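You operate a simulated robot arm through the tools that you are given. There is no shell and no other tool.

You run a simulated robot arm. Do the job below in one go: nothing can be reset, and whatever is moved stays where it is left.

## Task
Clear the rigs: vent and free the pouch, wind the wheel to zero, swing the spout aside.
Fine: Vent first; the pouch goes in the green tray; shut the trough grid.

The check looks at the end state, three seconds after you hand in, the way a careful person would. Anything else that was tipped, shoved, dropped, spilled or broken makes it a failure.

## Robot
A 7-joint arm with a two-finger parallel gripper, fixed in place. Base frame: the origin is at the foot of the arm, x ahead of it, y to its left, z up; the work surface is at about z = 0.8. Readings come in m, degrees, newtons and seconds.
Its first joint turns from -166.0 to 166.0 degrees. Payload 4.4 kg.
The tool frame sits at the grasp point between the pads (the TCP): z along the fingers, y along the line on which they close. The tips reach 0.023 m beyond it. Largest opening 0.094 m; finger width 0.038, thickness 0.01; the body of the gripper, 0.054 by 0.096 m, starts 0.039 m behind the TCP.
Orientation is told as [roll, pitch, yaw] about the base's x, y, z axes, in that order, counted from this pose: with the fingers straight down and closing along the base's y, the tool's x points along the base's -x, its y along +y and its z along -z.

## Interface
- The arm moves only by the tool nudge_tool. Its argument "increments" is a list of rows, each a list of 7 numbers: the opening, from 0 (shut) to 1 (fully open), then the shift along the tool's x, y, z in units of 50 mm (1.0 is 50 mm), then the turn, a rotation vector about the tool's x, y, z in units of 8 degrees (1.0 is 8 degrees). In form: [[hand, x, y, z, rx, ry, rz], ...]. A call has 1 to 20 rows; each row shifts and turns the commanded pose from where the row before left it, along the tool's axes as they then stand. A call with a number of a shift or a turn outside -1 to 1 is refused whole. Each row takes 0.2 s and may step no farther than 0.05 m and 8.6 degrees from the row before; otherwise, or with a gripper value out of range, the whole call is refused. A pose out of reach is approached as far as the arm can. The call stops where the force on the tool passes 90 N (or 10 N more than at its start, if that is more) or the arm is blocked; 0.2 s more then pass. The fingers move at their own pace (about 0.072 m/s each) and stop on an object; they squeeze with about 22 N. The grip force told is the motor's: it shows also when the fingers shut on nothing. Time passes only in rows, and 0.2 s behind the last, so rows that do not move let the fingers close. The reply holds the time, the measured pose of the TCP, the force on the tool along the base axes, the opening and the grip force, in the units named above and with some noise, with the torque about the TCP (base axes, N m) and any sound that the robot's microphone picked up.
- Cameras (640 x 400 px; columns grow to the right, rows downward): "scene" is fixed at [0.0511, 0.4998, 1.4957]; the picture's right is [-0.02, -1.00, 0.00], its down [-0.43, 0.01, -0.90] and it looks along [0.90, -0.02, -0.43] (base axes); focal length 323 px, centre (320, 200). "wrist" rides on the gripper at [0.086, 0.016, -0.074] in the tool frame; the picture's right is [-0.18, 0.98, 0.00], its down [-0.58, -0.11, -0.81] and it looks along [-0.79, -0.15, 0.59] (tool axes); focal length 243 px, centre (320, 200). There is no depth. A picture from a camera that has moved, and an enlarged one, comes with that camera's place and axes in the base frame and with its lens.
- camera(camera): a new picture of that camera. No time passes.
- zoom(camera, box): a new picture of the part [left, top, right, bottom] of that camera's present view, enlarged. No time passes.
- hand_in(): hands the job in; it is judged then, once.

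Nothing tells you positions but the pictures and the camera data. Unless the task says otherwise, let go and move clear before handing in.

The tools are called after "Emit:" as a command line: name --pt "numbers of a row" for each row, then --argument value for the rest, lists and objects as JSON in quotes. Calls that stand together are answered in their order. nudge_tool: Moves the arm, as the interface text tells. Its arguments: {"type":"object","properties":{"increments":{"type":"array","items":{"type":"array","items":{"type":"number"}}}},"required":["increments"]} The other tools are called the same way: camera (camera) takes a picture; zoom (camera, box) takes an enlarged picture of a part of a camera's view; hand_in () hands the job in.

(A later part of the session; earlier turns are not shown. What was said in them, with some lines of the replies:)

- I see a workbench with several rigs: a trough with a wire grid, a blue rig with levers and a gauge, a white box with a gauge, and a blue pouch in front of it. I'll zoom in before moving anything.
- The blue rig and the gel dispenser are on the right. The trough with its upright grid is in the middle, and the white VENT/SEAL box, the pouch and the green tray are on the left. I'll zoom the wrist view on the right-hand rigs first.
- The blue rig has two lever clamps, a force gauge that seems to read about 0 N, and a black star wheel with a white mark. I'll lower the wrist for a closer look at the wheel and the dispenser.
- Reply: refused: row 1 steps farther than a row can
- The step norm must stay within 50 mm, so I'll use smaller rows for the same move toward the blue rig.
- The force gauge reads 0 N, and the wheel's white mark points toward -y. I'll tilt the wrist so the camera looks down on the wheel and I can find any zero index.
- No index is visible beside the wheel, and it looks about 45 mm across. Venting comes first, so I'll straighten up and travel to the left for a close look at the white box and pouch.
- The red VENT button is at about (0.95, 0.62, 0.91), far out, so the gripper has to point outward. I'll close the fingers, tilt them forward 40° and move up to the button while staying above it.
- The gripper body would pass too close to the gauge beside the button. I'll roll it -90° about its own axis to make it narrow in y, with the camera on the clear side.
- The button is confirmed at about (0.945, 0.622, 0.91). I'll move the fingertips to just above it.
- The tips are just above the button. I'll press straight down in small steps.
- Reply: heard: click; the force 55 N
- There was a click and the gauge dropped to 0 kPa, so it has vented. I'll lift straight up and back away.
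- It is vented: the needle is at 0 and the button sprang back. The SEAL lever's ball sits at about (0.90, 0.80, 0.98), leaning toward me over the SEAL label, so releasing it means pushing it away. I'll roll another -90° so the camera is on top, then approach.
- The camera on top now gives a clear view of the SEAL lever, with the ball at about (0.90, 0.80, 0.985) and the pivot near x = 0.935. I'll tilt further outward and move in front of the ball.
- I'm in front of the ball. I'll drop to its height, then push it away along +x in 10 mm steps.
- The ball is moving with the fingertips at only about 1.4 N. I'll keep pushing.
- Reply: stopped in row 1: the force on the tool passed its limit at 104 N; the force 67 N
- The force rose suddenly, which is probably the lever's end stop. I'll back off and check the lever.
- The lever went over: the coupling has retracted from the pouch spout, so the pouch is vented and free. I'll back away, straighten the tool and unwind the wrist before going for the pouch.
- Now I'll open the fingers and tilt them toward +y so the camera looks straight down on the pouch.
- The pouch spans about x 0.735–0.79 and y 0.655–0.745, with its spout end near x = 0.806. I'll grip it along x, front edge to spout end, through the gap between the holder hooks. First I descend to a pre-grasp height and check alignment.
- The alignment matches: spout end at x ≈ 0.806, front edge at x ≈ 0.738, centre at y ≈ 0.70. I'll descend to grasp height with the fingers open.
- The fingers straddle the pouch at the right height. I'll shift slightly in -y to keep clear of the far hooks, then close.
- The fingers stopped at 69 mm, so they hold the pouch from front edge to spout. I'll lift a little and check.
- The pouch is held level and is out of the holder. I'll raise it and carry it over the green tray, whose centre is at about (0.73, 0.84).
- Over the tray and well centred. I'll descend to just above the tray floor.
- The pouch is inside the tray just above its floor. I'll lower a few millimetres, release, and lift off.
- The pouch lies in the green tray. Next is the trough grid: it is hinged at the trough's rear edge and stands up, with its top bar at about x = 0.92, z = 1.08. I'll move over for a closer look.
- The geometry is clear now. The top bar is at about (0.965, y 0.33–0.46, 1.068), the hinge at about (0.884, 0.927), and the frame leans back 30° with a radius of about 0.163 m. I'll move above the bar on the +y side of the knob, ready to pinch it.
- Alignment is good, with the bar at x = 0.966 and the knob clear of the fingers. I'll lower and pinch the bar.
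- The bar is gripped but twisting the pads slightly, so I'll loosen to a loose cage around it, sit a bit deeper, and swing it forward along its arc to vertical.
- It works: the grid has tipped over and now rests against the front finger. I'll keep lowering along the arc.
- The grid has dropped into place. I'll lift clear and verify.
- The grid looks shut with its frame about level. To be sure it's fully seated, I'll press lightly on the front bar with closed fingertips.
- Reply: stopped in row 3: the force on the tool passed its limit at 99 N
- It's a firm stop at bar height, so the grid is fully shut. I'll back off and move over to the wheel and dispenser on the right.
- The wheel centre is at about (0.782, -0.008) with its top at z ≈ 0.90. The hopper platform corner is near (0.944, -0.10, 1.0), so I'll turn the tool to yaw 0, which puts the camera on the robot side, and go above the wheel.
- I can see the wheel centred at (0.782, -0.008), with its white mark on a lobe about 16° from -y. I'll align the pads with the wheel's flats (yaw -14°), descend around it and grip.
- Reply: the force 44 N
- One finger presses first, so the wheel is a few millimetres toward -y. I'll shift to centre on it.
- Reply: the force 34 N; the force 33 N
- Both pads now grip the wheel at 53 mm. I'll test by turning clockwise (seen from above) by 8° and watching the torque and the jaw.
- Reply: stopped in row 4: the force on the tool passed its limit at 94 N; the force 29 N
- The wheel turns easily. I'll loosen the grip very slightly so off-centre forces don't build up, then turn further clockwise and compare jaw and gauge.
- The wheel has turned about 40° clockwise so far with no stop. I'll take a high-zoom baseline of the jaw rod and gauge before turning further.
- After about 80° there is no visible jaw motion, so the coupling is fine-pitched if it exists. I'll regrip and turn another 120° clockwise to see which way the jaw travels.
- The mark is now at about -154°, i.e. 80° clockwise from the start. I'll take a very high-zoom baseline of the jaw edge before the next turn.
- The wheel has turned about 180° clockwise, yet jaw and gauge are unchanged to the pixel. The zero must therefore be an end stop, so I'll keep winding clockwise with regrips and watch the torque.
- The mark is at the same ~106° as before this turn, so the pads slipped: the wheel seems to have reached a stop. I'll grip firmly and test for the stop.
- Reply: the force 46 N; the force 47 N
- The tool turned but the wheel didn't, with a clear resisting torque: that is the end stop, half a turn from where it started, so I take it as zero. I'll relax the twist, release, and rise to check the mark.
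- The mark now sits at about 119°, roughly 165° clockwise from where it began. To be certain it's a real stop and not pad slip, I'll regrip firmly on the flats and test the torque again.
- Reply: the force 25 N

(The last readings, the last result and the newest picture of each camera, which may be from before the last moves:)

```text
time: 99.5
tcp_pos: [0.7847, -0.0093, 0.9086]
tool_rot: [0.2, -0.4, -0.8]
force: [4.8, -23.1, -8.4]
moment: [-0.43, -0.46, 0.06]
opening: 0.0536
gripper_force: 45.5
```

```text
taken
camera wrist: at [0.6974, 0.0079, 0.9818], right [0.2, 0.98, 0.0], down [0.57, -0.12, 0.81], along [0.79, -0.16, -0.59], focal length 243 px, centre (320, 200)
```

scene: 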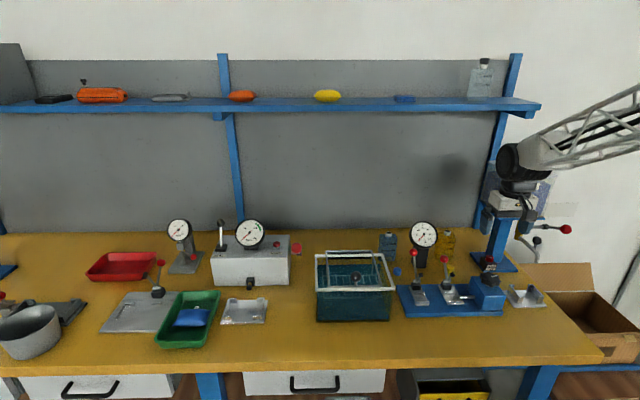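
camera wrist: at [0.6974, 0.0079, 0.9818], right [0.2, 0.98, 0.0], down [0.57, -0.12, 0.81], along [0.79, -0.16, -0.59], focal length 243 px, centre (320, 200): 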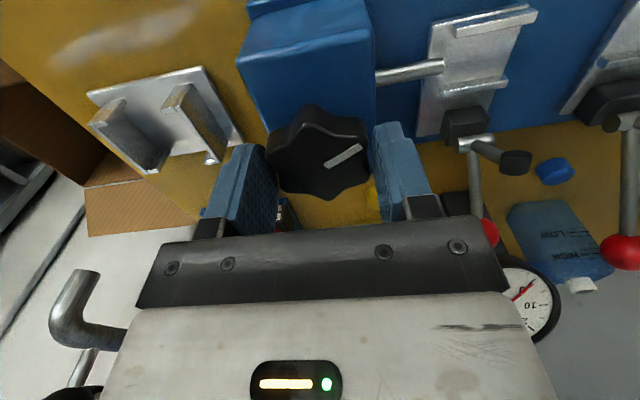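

Both pads are seated on the flats (53.5 mm). I'll turn clockwise in 2° steps and watch the torque.

Emit:
nudge_tool --pt "0 0 -0.015 0 0 0 0.25" --pt "0 0 0 0 0 0 0.25" --pt "0 0 0 0 0 0 0"

Emit:
camera --camera "wrist"

Emit:
nudge_tool --pt "0 0 0 0 0 0 0.25" --pt "0 0 0 0 0 0 0.25" --pt "0 0 0 0 0 0 0"

Emit:
camera --camera "wrist"

```text
time: 100.3
tcp_pos: [0.7841, -0.0083, 0.9095]
tool_rot: [0.2, -0.5, -4.9]
force: [0.3, 0.4, 5.4]
moment: [-0.28, 0.17, 1.03]
opening: 0.054
gripper_force: 45.0
```

```text
taken
camera wrist: at [0.698, 0.0139, 0.9818], right [0.27, 0.96, 0.0], down [0.56, -0.16, 0.81], along [0.78, -0.21, -0.59], focal length 243 px, centre (320, 200)
```

wrist: 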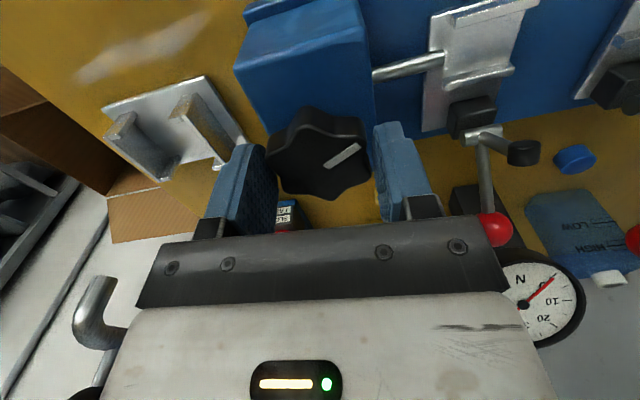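

```text
time: 101.1
tcp_pos: [0.7826, -0.0095, 0.9074]
tool_rot: [0.2, -0.4, -8.8]
force: [-0.5, 9.5, 11.0]
moment: [-0.12, 0.04, 0.81]
opening: 0.0538
gripper_force: 44.7
```

```text
taken
camera wrist: at [0.6987, 0.02, 0.9816], right [0.33, 0.94, 0.01], down [0.55, -0.2, 0.81], along [0.77, -0.27, -0.59], focal length 243 px, centre (320, 200)
```

wrist: 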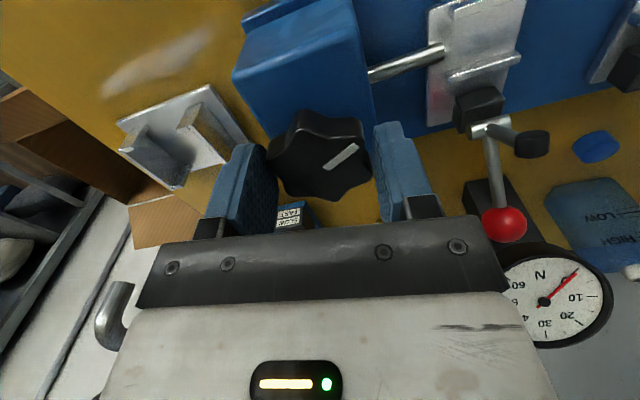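

Emit:
zoom --camera "wrist" --box '[260, 100, 380, 210]'

Emit:
nudge_tool --pt "0 0 0 0 0 0 0.3" --pt "0 0 0 0 0 0 0.3" --pt "0 0 0 0 0 0 0.3" --pt "0 0 0 0 0 0 0"

Emit:
zoom --camera "wrist" --box '[260, 100, 380, 210]'

```text
3.64 times, centred on (320, 155) of wrist
camera zoom: at [0.6987, 0.02, 0.9816], right [0.33, 0.94, 0.01], down [0.55, -0.2, 0.81], along [0.77, -0.27, -0.59], focal length 882 px, centre (320, 364)
```

zoom: 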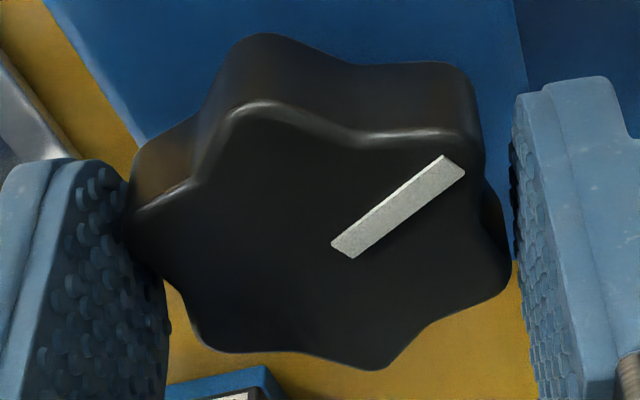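

```text
time: 102.1
tcp_pos: [0.783, -0.0081, 0.9076]
tool_rot: [0.3, -0.3, -16.0]
force: [-8.9, 50.1, 9.6]
moment: [0.38, 0.28, 1.07]
opening: 0.0533
gripper_force: 44.9
```

```text
3.64 times, centred on (320, 155) of wrist
camera zoom: at [0.7027, 0.0304, 0.981], right [0.45, 0.89, 0.01], down [0.52, -0.27, 0.81], along [0.73, -0.36, -0.59], focal length 882 px, centre (320, 364)
```

zoom: 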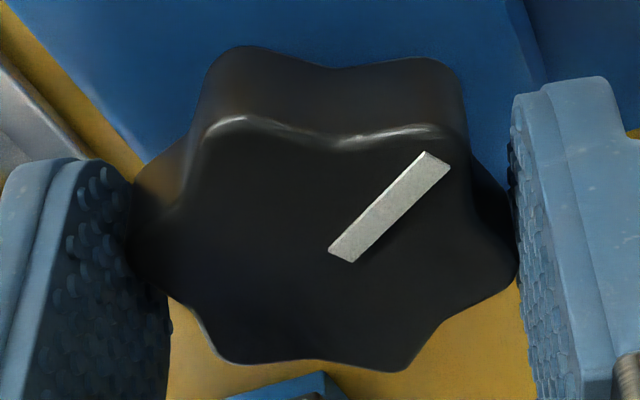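

The wheel stays at 118° while the pads slip at about 1 N·m, so this is a hard stop. Before trusting that this end is the zero end, I'll wind the other way to see how the wheel, jaw and gauge behave; I can always come back to this stop.

Emit:
nudge_tool --pt "1 0 0 0 0 0 0" --pt "1 0 0 0 0 0 0" --pt "1 0 0 0 0 0 0.95" --pt "1 0 0 0 0 0 0.95" --pt "1 0 0 0 0 0 0.95" --pt "1 0 0 0 0 0 0.95" --pt "1 0 0 0 0 0 0.95" --pt "1 0 0 0 0 0 0.95" --pt "0.57 0 0 0 0 0 0" --pt "0.57 0 0 0 0 0 0" --pt "0.57 0 0 0 0 0 0"

Emit:
nudge_tool --pt "0.57 0 0 0 0 0 -0.75" --pt "0.57 0 0 0 0 0 -0.75" --pt "0.57 0 0 0 0 0 -0.75" --pt "0.57 0 0 0 0 0 -0.75" --pt "0.57 0 0 0 0 0 -0.75" --pt "0.57 0 0 0 0 0 -0.75" --pt "0.57 0 0 0 0 0 -0.75" --pt "0.57 0 0 0 0 0 -0.75" --pt "0.57 0 0 0 0 0 -0.75" --pt "0.57 0 0 0 0 0 -0.75" --pt "0.57 0 0 0 0 0 -0.75" --pt "0.57 0 0 0 0 0 -0.75" --pt "0.57 0 0 0 0 0 -0.75" --pt "0.57 0 0 0 0 0 -0.75" --pt "0.57 0 0 0 0 0 -0.75" --pt "0.57 0 0 0 0 0 -0.75" --pt "0.57 0 0 0 0 0 -0.75" --pt "0.57 0 0 0 0 0 -0.75" --pt "0.57 0 0 0 0 0 -0.75" --pt "0.57 0 0 0 0 0 -0.75"

Emit:
zoom --camera "wrist" --box '[260, 100, 380, 210]'

Emit:
zoom --camera "scene" --box '[455, 290, 479, 308]'

Emit:
zoom --camera "scene" --box '[405, 220, 525, 320]'

```text
time: 104.5
tcp_pos: [0.7823, -0.0113, 0.9081]
tool_rot: [0.5, -0.1, -61.6]
force: [11.2, 6.3, -2.7]
moment: [-0.07, -0.05, -0.01]
opening: 0.0592
gripper_force: 5.9
```

```text
time: 108.7
tcp_pos: [0.783, -0.0107, 0.906]
tool_rot: [-0.3, -0.4, 58.5]
force: [3.5, -3.8, 0.3]
moment: [0.01, -0.1, -0.06]
opening: 0.0559
gripper_force: 2.7
```

```text
3.64 times, centred on (320, 155) of wrist
camera zoom: at [0.7227, -0.0755, 0.9801], right [-0.74, 0.67, 0.0], down [0.39, 0.44, 0.81], along [0.55, 0.6, -0.59], focal length 882 px, centre (320, 364)
```

zoom: 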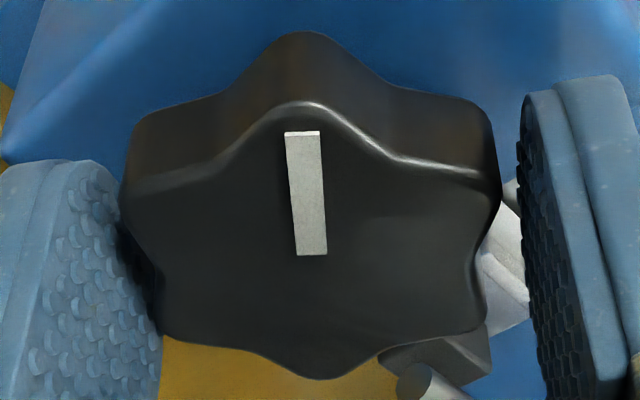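

```text
16.00 times, centred on (467, 299) of scene
camera zoom: at [0.0511, 0.4998, 1.4957], right [-0.02, -1.0, 0.0], down [-0.43, 0.01, -0.9], along [0.9, -0.02, -0.43], focal length 5173 px, centre (-2032, -1384)
```

zoom: 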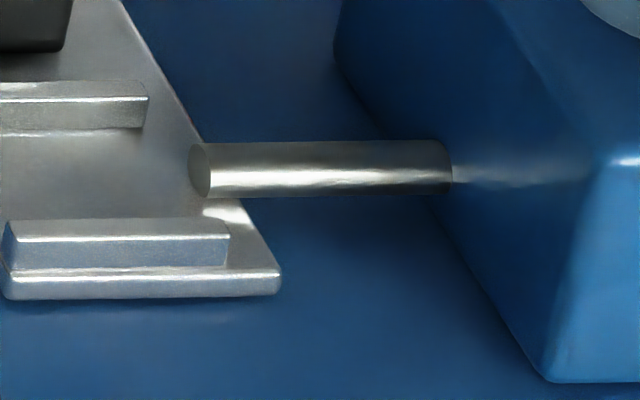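

```text
4.00 times, centred on (465, 270) of scene
camera zoom: at [0.0511, 0.4998, 1.4957], right [-0.02, -1.0, 0.0], down [-0.43, 0.01, -0.9], along [0.9, -0.02, -0.43], focal length 1293 px, centre (-260, -80)
```

zoom: 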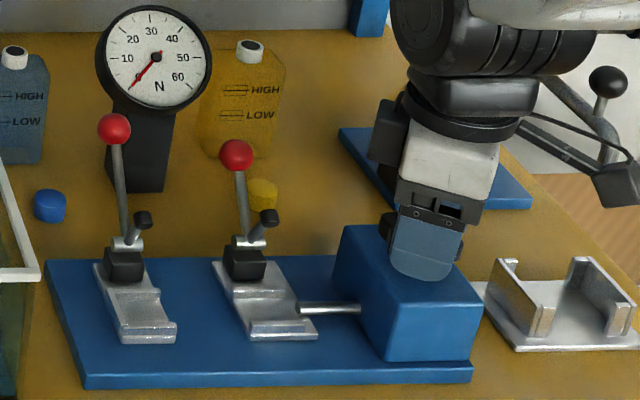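

Emit:
nudge_tool --pt "1 0 0 0 0 0 0" --pt "1 0 0 0 0 0 0" --pt "1 0 0 0 0 0 1" --pt "1 0 0 0 0 0 1" --pt "1 0 0 0 0 0 1" --pt "1 0 0 0 0 0 1" --pt "1 0 0 0 0 0 1" --pt "1 0 0 0 0 0 1" --pt "1 0 0 0 0 0 1" --pt "1 0 0 0 0 0 1" --pt "1 0 0 0 0 0 1" --pt "1 0 0 0 0 0 1" --pt "1 0 0 0 0 0 1" --pt "1 0 0 0 0 0 1" --pt "1 0 0 0 0 0 1" --pt "1 0 0 0 0 0 1" --pt "1 0 0 0 0 0 1" --pt "0.57 0 0 0 0 0 0" --pt "0.57 0 0 0 0 0 0" --pt "0.57 0 0 0 0 0 0"

Emit:
nudge_tool --pt "0.57 0 0 0 0 0 -0.75" --pt "0.57 0 0 0 0 0 -0.75" --pt "0.57 0 0 0 0 0 -0.75" --pt "0.57 0 0 0 0 0 -0.75" --pt "0.57 0 0 0 0 0 -0.75" --pt "0.57 0 0 0 0 0 -0.75" --pt "0.57 0 0 0 0 0 -0.75" --pt "0.57 0 0 0 0 0 -0.75" --pt "0.57 0 0 0 0 0 -0.75" --pt "0.57 0 0 0 0 0 -0.75" --pt "0.57 0 0 0 0 0 -0.75" --pt "0.57 0 0 0 0 0 -0.75" --pt "0.57 0 0 0 0 0 -0.75" --pt "0.57 0 0 0 0 0 -0.75" --pt "0.57 0 0 0 0 0 -0.75" --pt "0.57 0 0 0 0 0 -0.75" --pt "0.57 0 0 0 0 0 -0.75" --pt "0.57 0 0 0 0 0 -0.75" --pt "0.57 0 0 0 0 0 -0.75" --pt "0.57 0 0 0 0 0 -0.75"

Emit:
zoom --camera "wrist" --box '[260, 100, 380, 210]'

Emit:
zoom --camera "scene" --box '[405, 220, 525, 320]'

```text
time: 112.9
tcp_pos: [0.7833, -0.0103, 0.9074]
tool_rot: [0.5, 0.0, -61.6]
force: [8.8, 5.3, -3.4]
moment: [-0.01, -0.01, 0.04]
opening: 0.0583
gripper_force: 5.3
```

```text
time: 117.1
tcp_pos: [0.7838, -0.0095, 0.9068]
tool_rot: [-0.4, -0.5, 58.5]
force: [3.1, -3.5, 1.4]
moment: [-0.07, -0.07, -0.02]
opening: 0.0552
gripper_force: 2.0
```

```text
3.64 times, centred on (320, 155) of wrist
camera zoom: at [0.7231, -0.0758, 0.9804], right [-0.74, 0.67, 0.0], down [0.39, 0.44, 0.81], along [0.55, 0.6, -0.59], focal length 882 px, centre (320, 364)
```

zoom: 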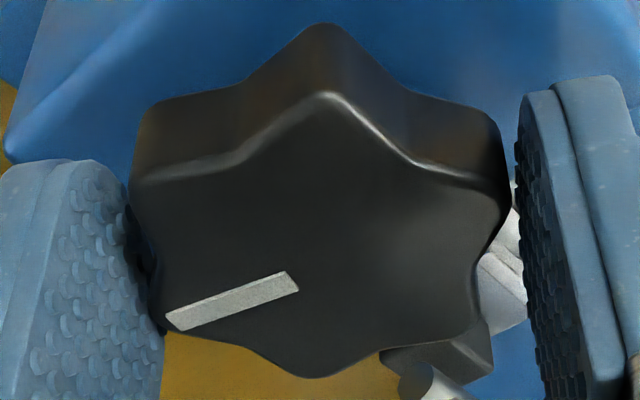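

```text
4.00 times, centred on (465, 270) of scene
camera zoom: at [0.0511, 0.4998, 1.4957], right [-0.02, -1.0, 0.0], down [-0.43, 0.01, -0.9], along [0.9, -0.02, -0.43], focal length 1293 px, centre (-260, -80)
```

zoom: 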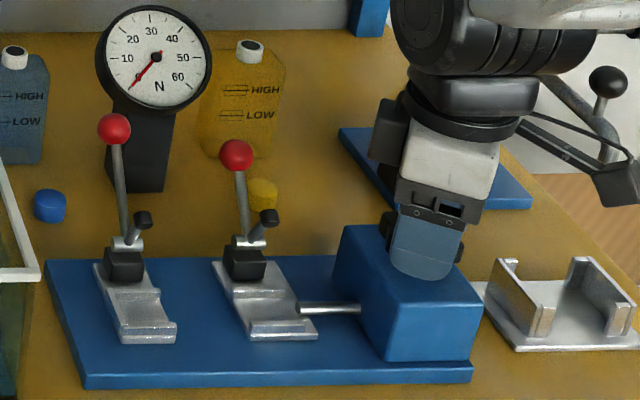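

No stop on this side yet, about 63° past the starting angle, and the gauge is still at 0. I'll continue counter-clockwise for another cycle or two to learn the range.

Emit:
nudge_tool --pt "1 0 0 0 0 0 0" --pt "1 0 0 0 0 0 0" --pt "1 0 0 0 0 0 1" --pt "1 0 0 0 0 0 1" --pt "1 0 0 0 0 0 1" --pt "1 0 0 0 0 0 1" --pt "1 0 0 0 0 0 1" --pt "1 0 0 0 0 0 1" --pt "1 0 0 0 0 0 1" --pt "1 0 0 0 0 0 1" --pt "1 0 0 0 0 0 1" --pt "1 0 0 0 0 0 1" --pt "1 0 0 0 0 0 1" --pt "1 0 0 0 0 0 1" --pt "1 0 0 0 0 0 1" --pt "1 0 0 0 0 0 1" --pt "1 0 0 0 0 0 1" --pt "0.57 0 0 0 0 0 0" --pt "0.57 0 0 0 0 0 0" --pt "0.57 0 0 0 0 0 0"

Emit:
nudge_tool --pt "0.57 0 0 0 0 0 -0.75" --pt "0.57 0 0 0 0 0 -0.75" --pt "0.57 0 0 0 0 0 -0.75" --pt "0.57 0 0 0 0 0 -0.75" --pt "0.57 0 0 0 0 0 -0.75" --pt "0.57 0 0 0 0 0 -0.75" --pt "0.57 0 0 0 0 0 -0.75" --pt "0.57 0 0 0 0 0 -0.75" --pt "0.57 0 0 0 0 0 -0.75" --pt "0.57 0 0 0 0 0 -0.75" --pt "0.57 0 0 0 0 0 -0.75" --pt "0.57 0 0 0 0 0 -0.75" --pt "0.57 0 0 0 0 0 -0.75" --pt "0.57 0 0 0 0 0 -0.75" --pt "0.57 0 0 0 0 0 -0.75" --pt "0.57 0 0 0 0 0 -0.75" --pt "0.57 0 0 0 0 0 -0.75" --pt "0.57 0 0 0 0 0 -0.75" --pt "0.57 0 0 0 0 0 -0.75" --pt "0.57 0 0 0 0 0 -0.75"

Emit:
zoom --camera "wrist" --box '[260, 100, 380, 210]'

Emit:
zoom --camera "scene" --box '[405, 220, 525, 320]'

```text
time: 121.3
tcp_pos: [0.7834, -0.0097, 0.9065]
tool_rot: [0.5, -0.1, -61.6]
force: [8.0, 2.6, -2.3]
moment: [-0.04, -0.01, 0.0]
opening: 0.0571
gripper_force: 4.1
```

```text
time: 125.5
tcp_pos: [0.7828, -0.0096, 0.9078]
tool_rot: [-0.3, -0.4, 58.5]
force: [4.5, -4.5, -1.7]
moment: [-0.07, -0.01, -0.07]
opening: 0.0567
gripper_force: 2.7
```

```text
3.64 times, centred on (320, 155) of wrist
camera zoom: at [0.7227, -0.0754, 0.9804], right [-0.74, 0.67, 0.0], down [0.39, 0.44, 0.81], along [0.55, 0.6, -0.59], focal length 882 px, centre (320, 364)
```

zoom: 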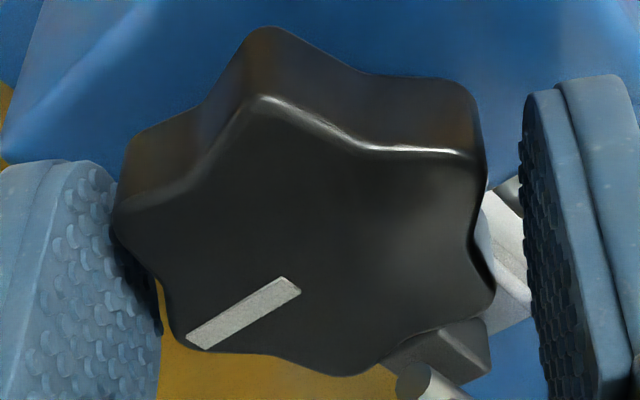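

```text
4.00 times, centred on (465, 270) of scene
camera zoom: at [0.0511, 0.4998, 1.4957], right [-0.02, -1.0, 0.0], down [-0.43, 0.01, -0.9], along [0.9, -0.02, -0.43], focal length 1293 px, centre (-260, -80)
```

zoom: 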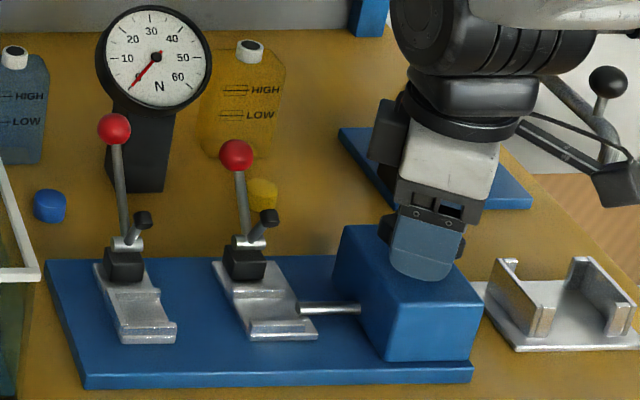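

This side also has a stop, and here the white mark points exactly along +x, square with the rig, with a range of about 240° back to the other stop. Clockwise winds on and counter-clockwise unwinds, so this square-aligned end is the true zero. I'll release and check from above.

Emit:
nudge_tool --pt "1 0 0 0 0 0 0" --pt "1 0 0 0 0 0 0" --pt "1 0 0 -0.5 0 0 0" --pt "1 0 0 -0.9 0 0 0" --pt "1 0 0 -0.9 0 0 0" --pt "1 0 0 -0.9 0 0 0" --pt "1 0 0 0 0 0 1" --pt "1 0 0 0 0 0 1" --pt "1 0 0 0 0 0 1" --pt "1 0 0 0 0 0 1" --pt "1 0 0 0 0 0 1" --pt "1 0 0 0 0 0 1" --pt "1 0 0 0 0 0 1" --pt "1 0 0 0 0 0 0.3"

Emit:
zoom --camera "wrist" --box '[270, 0, 370, 80]'

Emit:
camera --camera "wrist"

Emit:
zoom --camera "scene" --box '[405, 220, 525, 320]'

```text
time: 128.5
tcp_pos: [0.7811, -0.0102, 1.067]
tool_rot: [0.1, -0.3, -0.1]
force: [1.2, 0.3, -0.4]
moment: [0.03, -0.01, -0.05]
opening: 0.0939
gripper_force: 0.1
```

```text
5.00 times, centred on (320, 40) of wrist
camera zoom: at [0.6937, 0.0056, 1.1407], right [0.19, 0.98, 0.0], down [0.58, -0.11, 0.81], along [0.8, -0.15, -0.59], focal length 1213 px, centre (320, 1000)
```

zoom: 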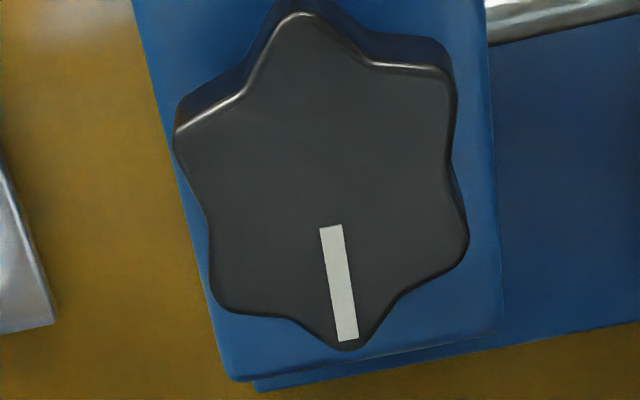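

```text
taken
camera wrist: at [0.6937, 0.0056, 1.1407], right [0.19, 0.98, 0.0], down [0.58, -0.11, 0.81], along [0.8, -0.15, -0.59], focal length 243 px, centre (320, 200)
```

wrist: 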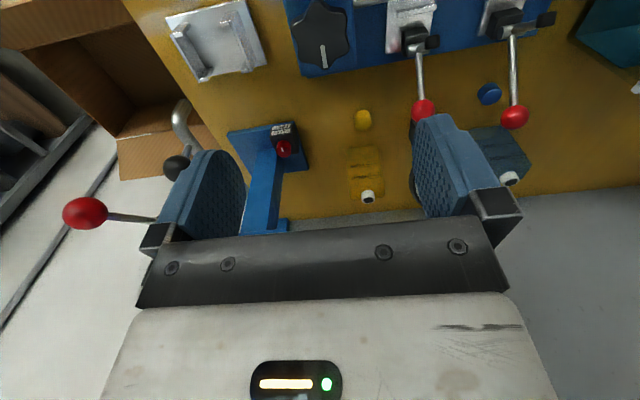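

```text
4.00 times, centred on (465, 270) of scene
camera zoom: at [0.0511, 0.4998, 1.4957], right [-0.02, -1.0, 0.0], down [-0.43, 0.01, -0.9], along [0.9, -0.02, -0.43], focal length 1293 px, centre (-260, -80)
```

zoom: 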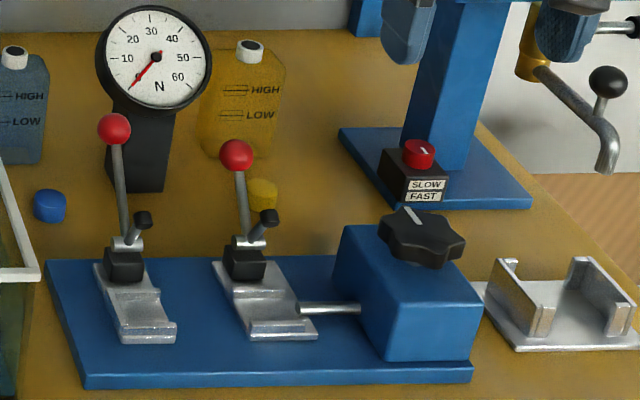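

The mark points exactly along +x (0°), hard against the stop, so the wheel is at zero. Next is the spout: its outlet is over the small metal nest at about (0.79, -0.13), with a black ball handle near (0.81, -0.127, 1.005). I'll back off and look at it.

Emit:
nudge_tool --pt "1 0.8 0 -0.4 0 0 0" --pt "1 0.9 -0.2 -0.2 0 0 0" --pt "1 0.9 -0.4 0 0 0 0" --pt "1 0.7 -0.6 0 0 0 0" --pt "1 0 0 0 0 0 0"

Emit:
camera --camera "wrist"

Emit:
zoom --camera "wrist" --box '[220, 80, 420, 220]'

Emit:
zoom --camera "scene" --box '[480, 150, 600, 310]'

```text
time: 129.7
tcp_pos: [0.6119, -0.0701, 1.0987]
tool_rot: [0.1, -0.6, 0.1]
force: [-0.5, 0.2, 0.7]
moment: [0.02, 0.0, 0.02]
opening: 0.0939
gripper_force: 0.1
```

```text
taken
camera wrist: at [0.5239, -0.0547, 1.1717], right [0.18, 0.98, 0.0], down [0.58, -0.11, 0.81], along [0.8, -0.15, -0.59], focal length 243 px, centre (320, 200)
```

wrist: 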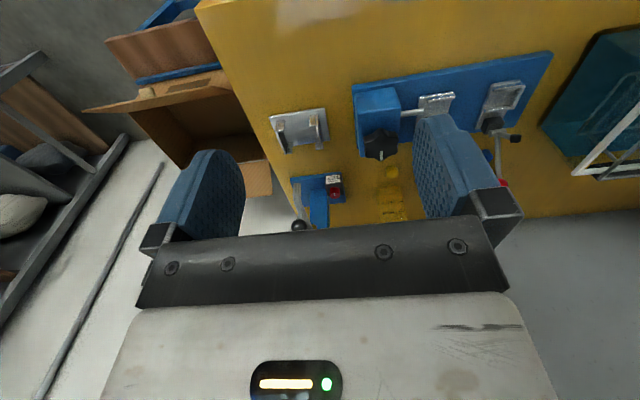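

```text
2.86 times, centred on (320, 150) of wrist
camera zoom: at [0.5239, -0.0547, 1.1717], right [0.18, 0.98, 0.0], down [0.58, -0.11, 0.81], along [0.8, -0.15, -0.59], focal length 693 px, centre (320, 343)
```

zoom: 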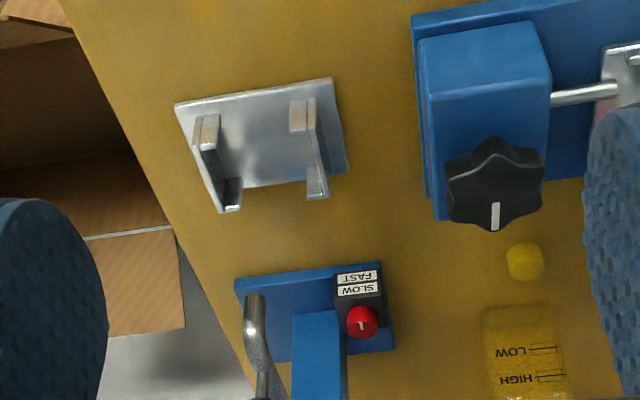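

```text
2.50 times, centred on (540, 230) of scene
camera zoom: at [0.0511, 0.4998, 1.4957], right [-0.02, -1.0, 0.0], down [-0.43, 0.01, -0.9], along [0.9, -0.02, -0.43], focal length 808 px, centre (-230, 125)
```

zoom: 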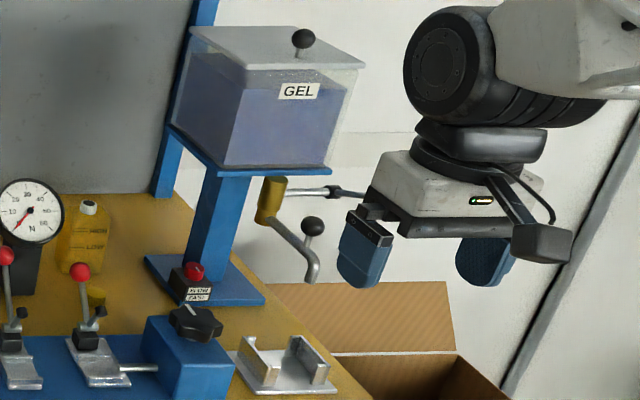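

The spout points along -x from a pivot at about (0.90, -0.14), its outlet sits over the nest, and the valve lever's red ball is close by at about (0.82, -0.21, 1.03) and must not be touched. I'll close the fingers, tilt forward, and come in low on the -y side of the spout, under the valve lever, so I can swing it toward +y.

Emit:
nudge_tool --pt "0 0 0 0 0 -1 0" --pt "0 0 0 0 0 -1 0" --pt "0 0 0 0 0 -1 0" --pt "0 0 0 0 0 -1 0" --pt "0 0 0 0 0 -1 0" --pt "0 0 0 0 0 -1 0" --pt "0 0 0 0 0 -1 0" --pt "0 0.227 -0.54 0.683 0 0 0" --pt "0 0.227 -0.54 0.683 0 0 0" --pt "0 0.227 -0.54 0.683 0 0 0" --pt "0 0.227 -0.54 0.683 0 0 0" --pt "0 0 0 0 0 0 0"

Emit:
camera --camera "wrist"

Emit:
zoom --camera "scene" --box '[480, 150, 600, 310]'

```text
time: 132.3
tcp_pos: [0.7066, -0.1789, 0.981]
tool_rot: [0.3, -56.5, -0.2]
force: [-0.2, 0.6, 0.0]
moment: [-0.02, 0.0, 0.02]
opening: 0.0
gripper_force: 22.1
```

```text
taken
camera wrist: at [0.5961, -0.1633, 0.9502], right [0.1, 0.98, 0.16], down [-0.35, -0.11, 0.93], along [0.93, -0.15, 0.33], focal length 243 px, centre (320, 200)
```

wrist: 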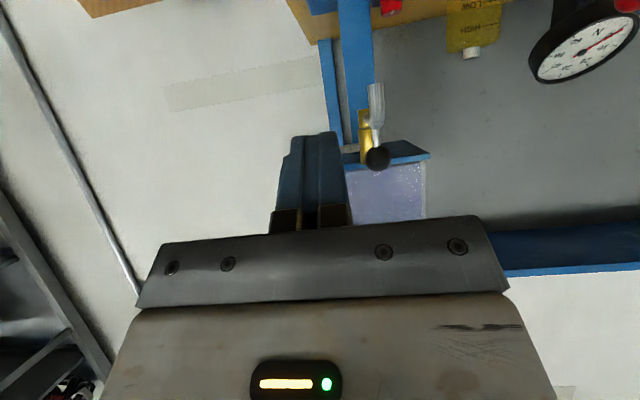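

```text
2.50 times, centred on (540, 230) of scene
camera zoom: at [0.0511, 0.4998, 1.4957], right [-0.02, -1.0, 0.0], down [-0.43, 0.01, -0.9], along [0.9, -0.02, -0.43], focal length 808 px, centre (-230, 125)
```

zoom: 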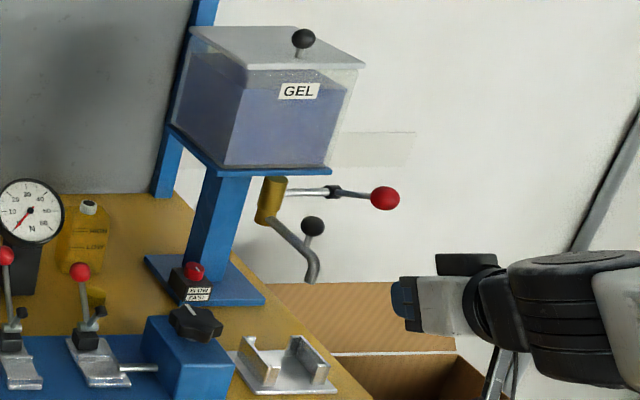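

The spout, its ball, and the path beneath the valve lever check out. I'll advance the closed fingertips alongside the spout on its -y side.

Emit:
nudge_tool --pt "0 -0.221 0 0.624 0 0 0" --pt "0 -0.221 0 0.624 0 0 0" --pt "0 -0.221 0 0.624 0 0 0" --pt "0 0 0 0 0 0 0"

Emit:
camera --camera "wrist"

Emit:
zoom --camera "scene" --box '[490, 190, 590, 290]'

```text
time: 133.3
tcp_pos: [0.8007, -0.1793, 0.9573]
tool_rot: [0.2, -56.4, -0.2]
force: [-0.4, 0.4, -0.1]
moment: [0.02, 0.01, -0.03]
opening: 0.0
gripper_force: 21.6
```

```text
taken
camera wrist: at [0.6899, -0.1628, 0.9264], right [0.1, 0.98, 0.16], down [-0.35, -0.11, 0.93], along [0.93, -0.15, 0.33], focal length 243 px, centre (320, 200)
```

wrist: 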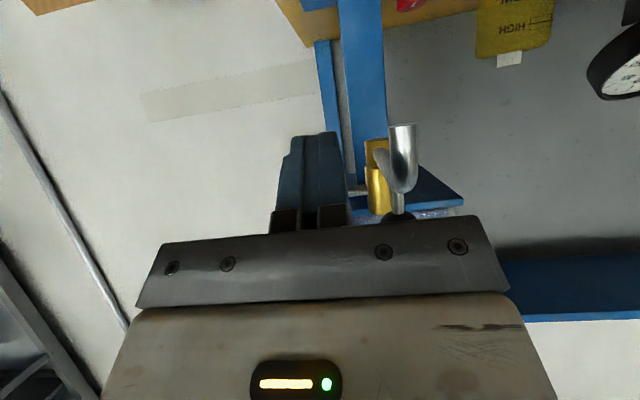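

```text
4.00 times, centred on (540, 240) of scene
camera zoom: at [0.0511, 0.4998, 1.4957], right [-0.02, -1.0, 0.0], down [-0.43, 0.01, -0.9], along [0.9, -0.02, -0.43], focal length 1293 px, centre (-560, 40)
```

zoom: 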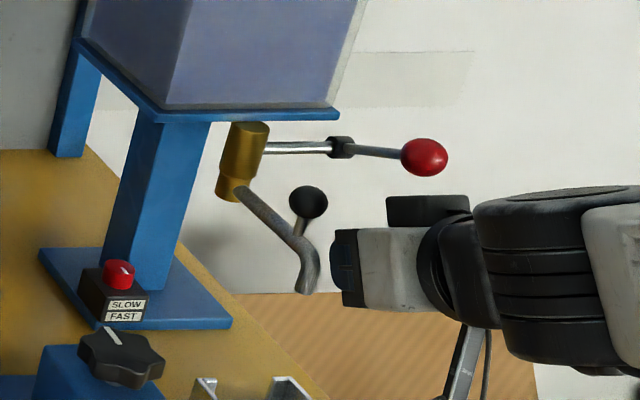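

The fingertips are just on the -y side of the spout and below the valve lever. I'll push toward +y gently.

Emit:
nudge_tool --pt "0 0 0.3 0 0 0 0" --pt "0 0 0.3 0 0 0 0" --pt "0 0 0.3 0 0 0 0" --pt "0 0 0 0 0 0 0"

Emit:
camera --camera "wrist"

Emit:
zoom --camera "scene" --box '[490, 190, 590, 290]'

```text
time: 134.3
tcp_pos: [0.8004, -0.134, 0.9597]
tool_rot: [0.3, -56.4, -0.2]
force: [-1.3, -0.1, -0.8]
moment: [0.03, -0.04, 0.02]
opening: 0.0
gripper_force: 21.9
```

```text
taken
camera wrist: at [0.6905, -0.1173, 0.9283], right [0.1, 0.98, 0.16], down [-0.35, -0.11, 0.93], along [0.93, -0.15, 0.33], focal length 243 px, centre (320, 200)
```

wrist: 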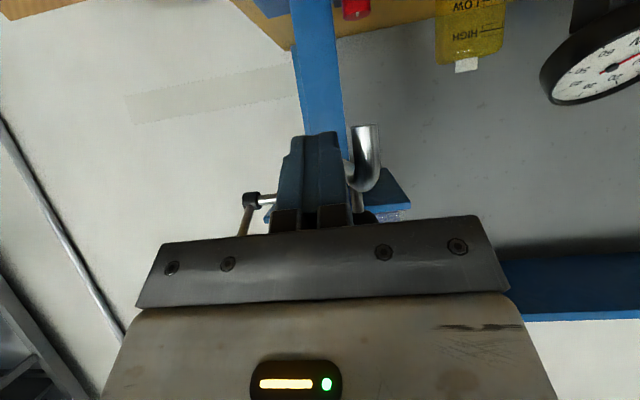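

```text
4.00 times, centred on (540, 240) of scene
camera zoom: at [0.0511, 0.4998, 1.4957], right [-0.02, -1.0, 0.0], down [-0.43, 0.01, -0.9], along [0.9, -0.02, -0.43], focal length 1293 px, centre (-560, 40)
```

zoom: 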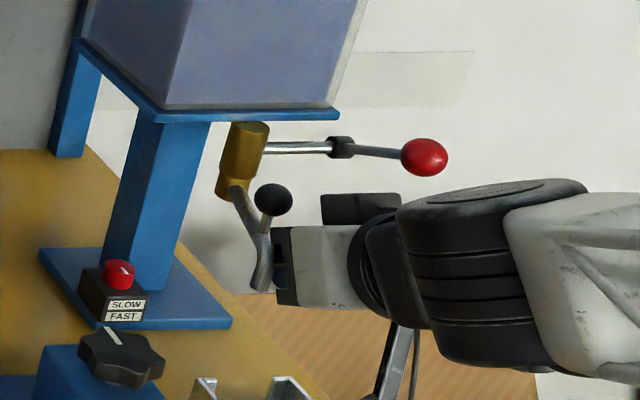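

The spout swings freely. I'll follow it around its pivot, moving toward +x and +y.

Emit:
nudge_tool --pt "0 -0.216 0.27 0.217 0 0 0" --pt "0 -0.216 0.21 0.217 0 0 0" --pt "0 0 0 0 0 0 0"

Emit:
camera --camera "wrist"

Emit:
zoom --camera "scene" --box '[490, 190, 590, 290]'

```text
time: 135.1
tcp_pos: [0.8317, -0.1104, 0.9668]
tool_rot: [0.2, -56.4, -0.2]
force: [-0.1, -0.9, 0.5]
moment: [0.0, -0.03, -0.03]
opening: 0.0001
gripper_force: 21.9
```

```text
taken
camera wrist: at [0.7215, -0.0938, 0.9355], right [0.1, 0.98, 0.16], down [-0.35, -0.11, 0.93], along [0.93, -0.15, 0.33], focal length 243 px, centre (320, 200)
```

wrist: 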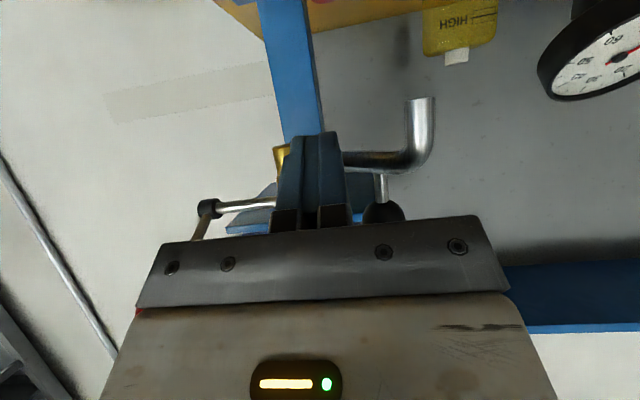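

```text
4.00 times, centred on (540, 240) of scene
camera zoom: at [0.0511, 0.4998, 1.4957], right [-0.02, -1.0, 0.0], down [-0.43, 0.01, -0.9], along [0.9, -0.02, -0.43], focal length 1293 px, centre (-560, 40)
```

zoom: 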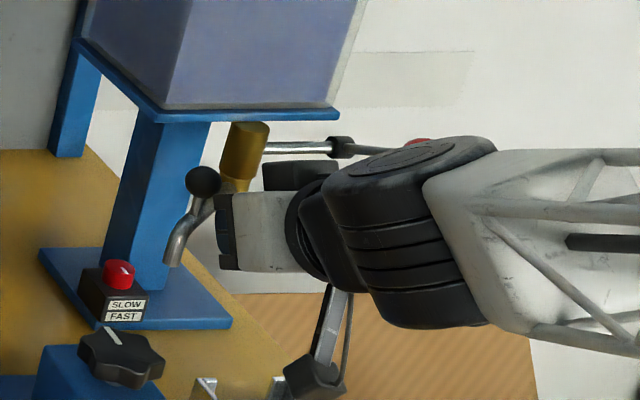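

The spout is about 50° round already. I'll carry on to about 80° so it's clearly aside.

Emit:
nudge_tool --pt "0 -0.19 0.132 0.23 0 0 0" --pt "0 -0.166 0.06 0.25 0 0 0" --pt "0 -0.08 0.06 0.125 0 0 0" --pt "0 0 0 0 0 0 0"

Emit:
camera --camera "wrist"

Emit:
zoom --camera "scene" --box '[490, 190, 590, 290]'

```text
time: 135.9
tcp_pos: [0.8667, -0.098, 0.9675]
tool_rot: [0.5, -56.3, -0.6]
force: [-77.1, 1.5, 21.6]
moment: [-0.11, -0.77, -0.01]
opening: 0.0001
gripper_force: 22.2
stopped in row 4: the force on the tool passed its limit at 131 N (the readings are from after the stop); the commanded pose is now the measured one
```

```text
taken
camera wrist: at [0.7559, -0.0817, 0.935], right [0.1, 0.98, 0.16], down [-0.35, -0.11, 0.93], along [0.93, -0.15, 0.33], focal length 243 px, centre (320, 200)
```

wrist: 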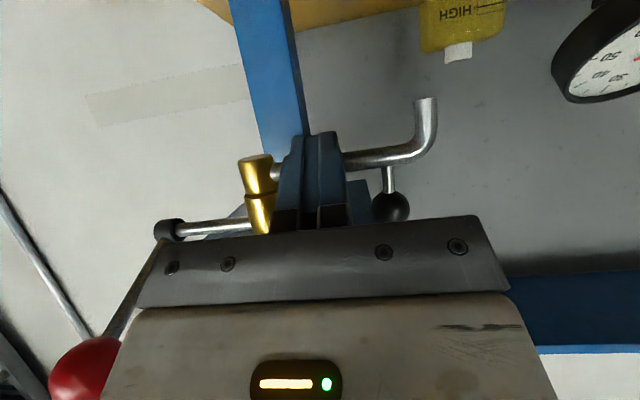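

```text
4.00 times, centred on (540, 240) of scene
camera zoom: at [0.0511, 0.4998, 1.4957], right [-0.02, -1.0, 0.0], down [-0.43, 0.01, -0.9], along [0.9, -0.02, -0.43], focal length 1293 px, centre (-560, 40)
```

zoom: 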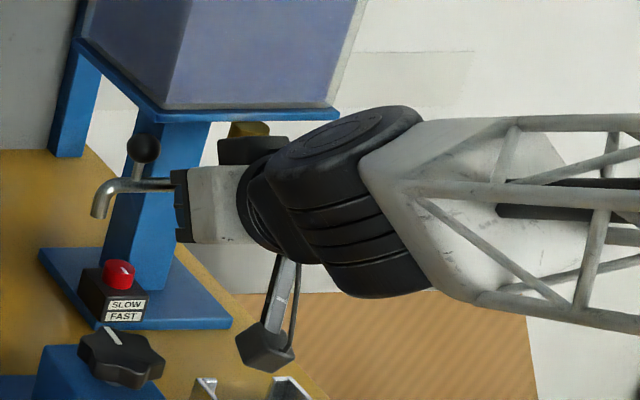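

It met its stop at roughly 90°, with the spout now pointing along +y. I'll back straight out, away from the valve lever.

Emit:
nudge_tool --pt "0 0.11 0 -0.167 0 0 0" --pt "0 0.33 0 -0.5 0 0 0" --pt "0 0.44 0 -0.667 0 0 0" --pt "0 0.44 0 -0.667 0 0 0" --pt "0 0.44 0 -0.667 0 0 0" --pt "0 0.44 0 -0.667 0 0 0"

Emit:
camera --camera "wrist"

Emit:
camera --camera "scene"

Emit:
zoom --camera "scene" --box '[470, 150, 600, 310]'

```text
time: 137.3
tcp_pos: [0.6675, -0.1007, 0.9653]
tool_rot: [0.4, -56.4, -0.4]
force: [-0.8, 0.2, -0.4]
moment: [0.04, 0.03, -0.02]
opening: 0.0002
gripper_force: 21.7
```

```text
taken
camera wrist: at [0.5563, -0.0845, 0.934], right [0.1, 0.98, 0.16], down [-0.35, -0.11, 0.93], along [0.93, -0.15, 0.33], focal length 243 px, centre (320, 200)
```

wrist: 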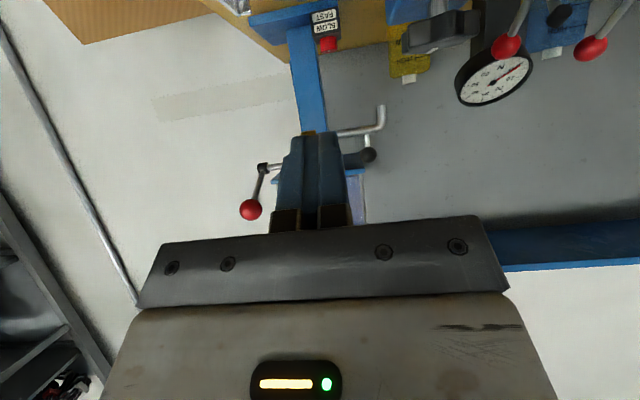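

```text
taken
```

scene: 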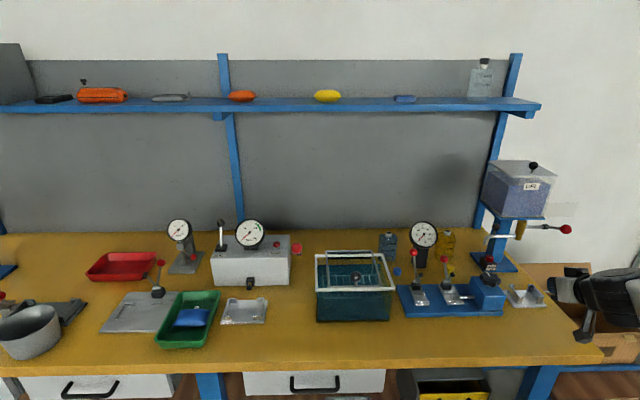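

```text
2.50 times, centred on (535, 230) of scene
camera zoom: at [0.0511, 0.4998, 1.4957], right [-0.02, -1.0, 0.0], down [-0.43, 0.01, -0.9], along [0.9, -0.02, -0.43], focal length 808 px, centre (-218, 125)
```

zoom: 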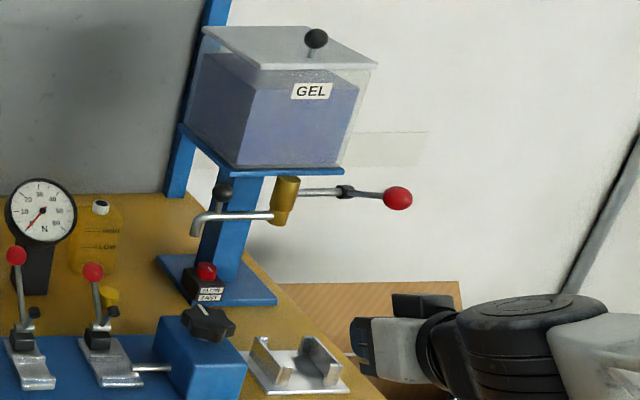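

The spout is swung fully aside and the valve lever hasn't moved. I'll raise the arm clear and check every station once more.

Emit:
nudge_tool --pt "0 0.55 0 -0.75 0 1 0" --pt "0 0.3 0 -0.8 0 1 0" --pt "0 0.2 0 -0.9 0 1 0" --pt "0 0.2 0 -0.9 0 1 0" --pt "0 0 0 -0.9 0 1 0" --pt "0 0 0 -0.9 0 1 0" --pt "0.5 0 0 0 0 1 0" --pt "0.5 0 0 0 0 0 0"

Emit:
zoom --camera "scene" --box '[130, 210, 310, 355]'

Emit:
zoom --camera "scene" --box '[300, 210, 540, 335]'

Emit:
camera --camera "scene"

Emit:
camera --camera "wrist"

```text
time: 139.1
tcp_pos: [0.4812, -0.0981, 1.1271]
tool_rot: [0.2, -0.1, 0.0]
force: [-0.7, -0.2, -0.2]
moment: [0.01, -0.02, 0.02]
opening: 0.0471
gripper_force: 0.1
```

```text
2.76 times, centred on (220, 282) of scene
camera zoom: at [0.0511, 0.4998, 1.4957], right [-0.02, -1.0, 0.0], down [-0.43, 0.01, -0.9], along [0.9, -0.02, -0.43], focal length 892 px, centre (596, -28)
```

zoom: 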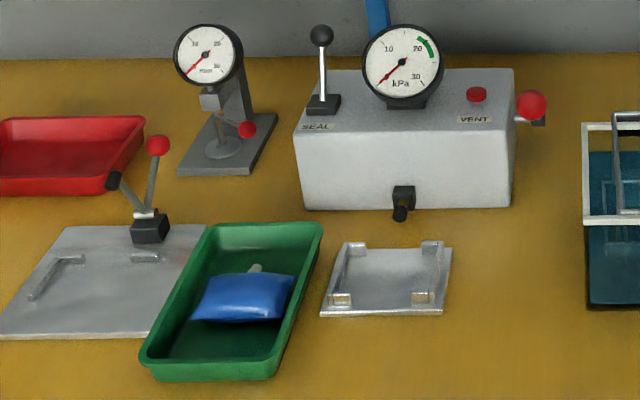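

```text
2.67 times, centred on (420, 272) of scene
camera zoom: at [0.0511, 0.4998, 1.4957], right [-0.02, -1.0, 0.0], down [-0.43, 0.01, -0.9], along [0.9, -0.02, -0.43], focal length 862 px, centre (53, 7)
```

zoom: 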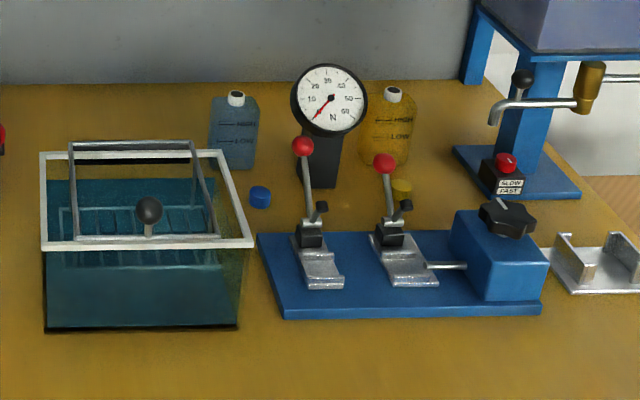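

```text
taken
```

scene: 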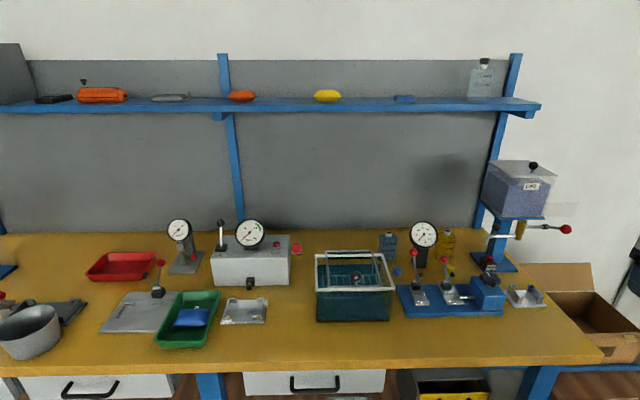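

```text
taken
camera wrist: at [0.3939, -0.0829, 1.2002], right [0.19, 0.98, 0.0], down [0.58, -0.11, 0.81], along [0.79, -0.15, -0.59], focal length 243 px, centre (320, 200)
```

wrist: 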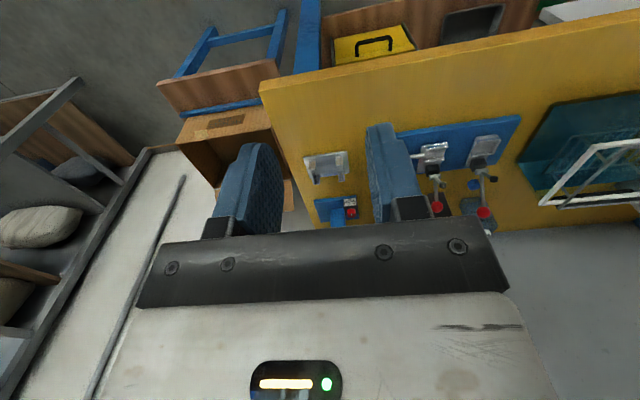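

Final check, all from the pictures:
- **Pouch:** vented (gauge at 0 kPa), uncoupled and in the green tray.
- **Grid:** shut.
- **Wheel:** against the stop I took as zero, with its mark along +x. Nothing on the rig labels zero, so that part is my reading.
- **Spout:** swung aside.

The side levers, gauges and bottles look as they did at the start, and the arm is clear, so I'm handing in.

Emit:
hand_in

```text
The job is handed in.
```

I've handed in the job with every step done. The one uncertain point is the wheel's zero.

- **Pouch:** I pressed VENT first and the gauge fell to 0 kPa. Then I pushed the SEAL lever away from me, which pulled the coupling off the spout. The pouch is lying in the green tray.
- **Trough grid:** It is shut. I lowered it along its hinge and pressed on the front bar, and it was against a firm stop.
- **Wheel:** Nothing on the rig marks zero. The wheel turns about 240° between two hard stops, and I left it at the counter-clockwise one, where the white mark points straight along +x. I took that as zero because the mark lines up with the rig there. At the other stop it points off at an odd angle. The force gauge and the jaw did not move at any wheel position, so they could not confirm it.
- **Spout:** It is swung about 90° toward +y, clear of the metal nest, and the valve lever is where it was.

Three pushes (on the SEAL lever, the grid and the spout) ended against stops with brief force peaks of about 100–130 N. In the last pictures nothing looked tipped, moved or spilled.
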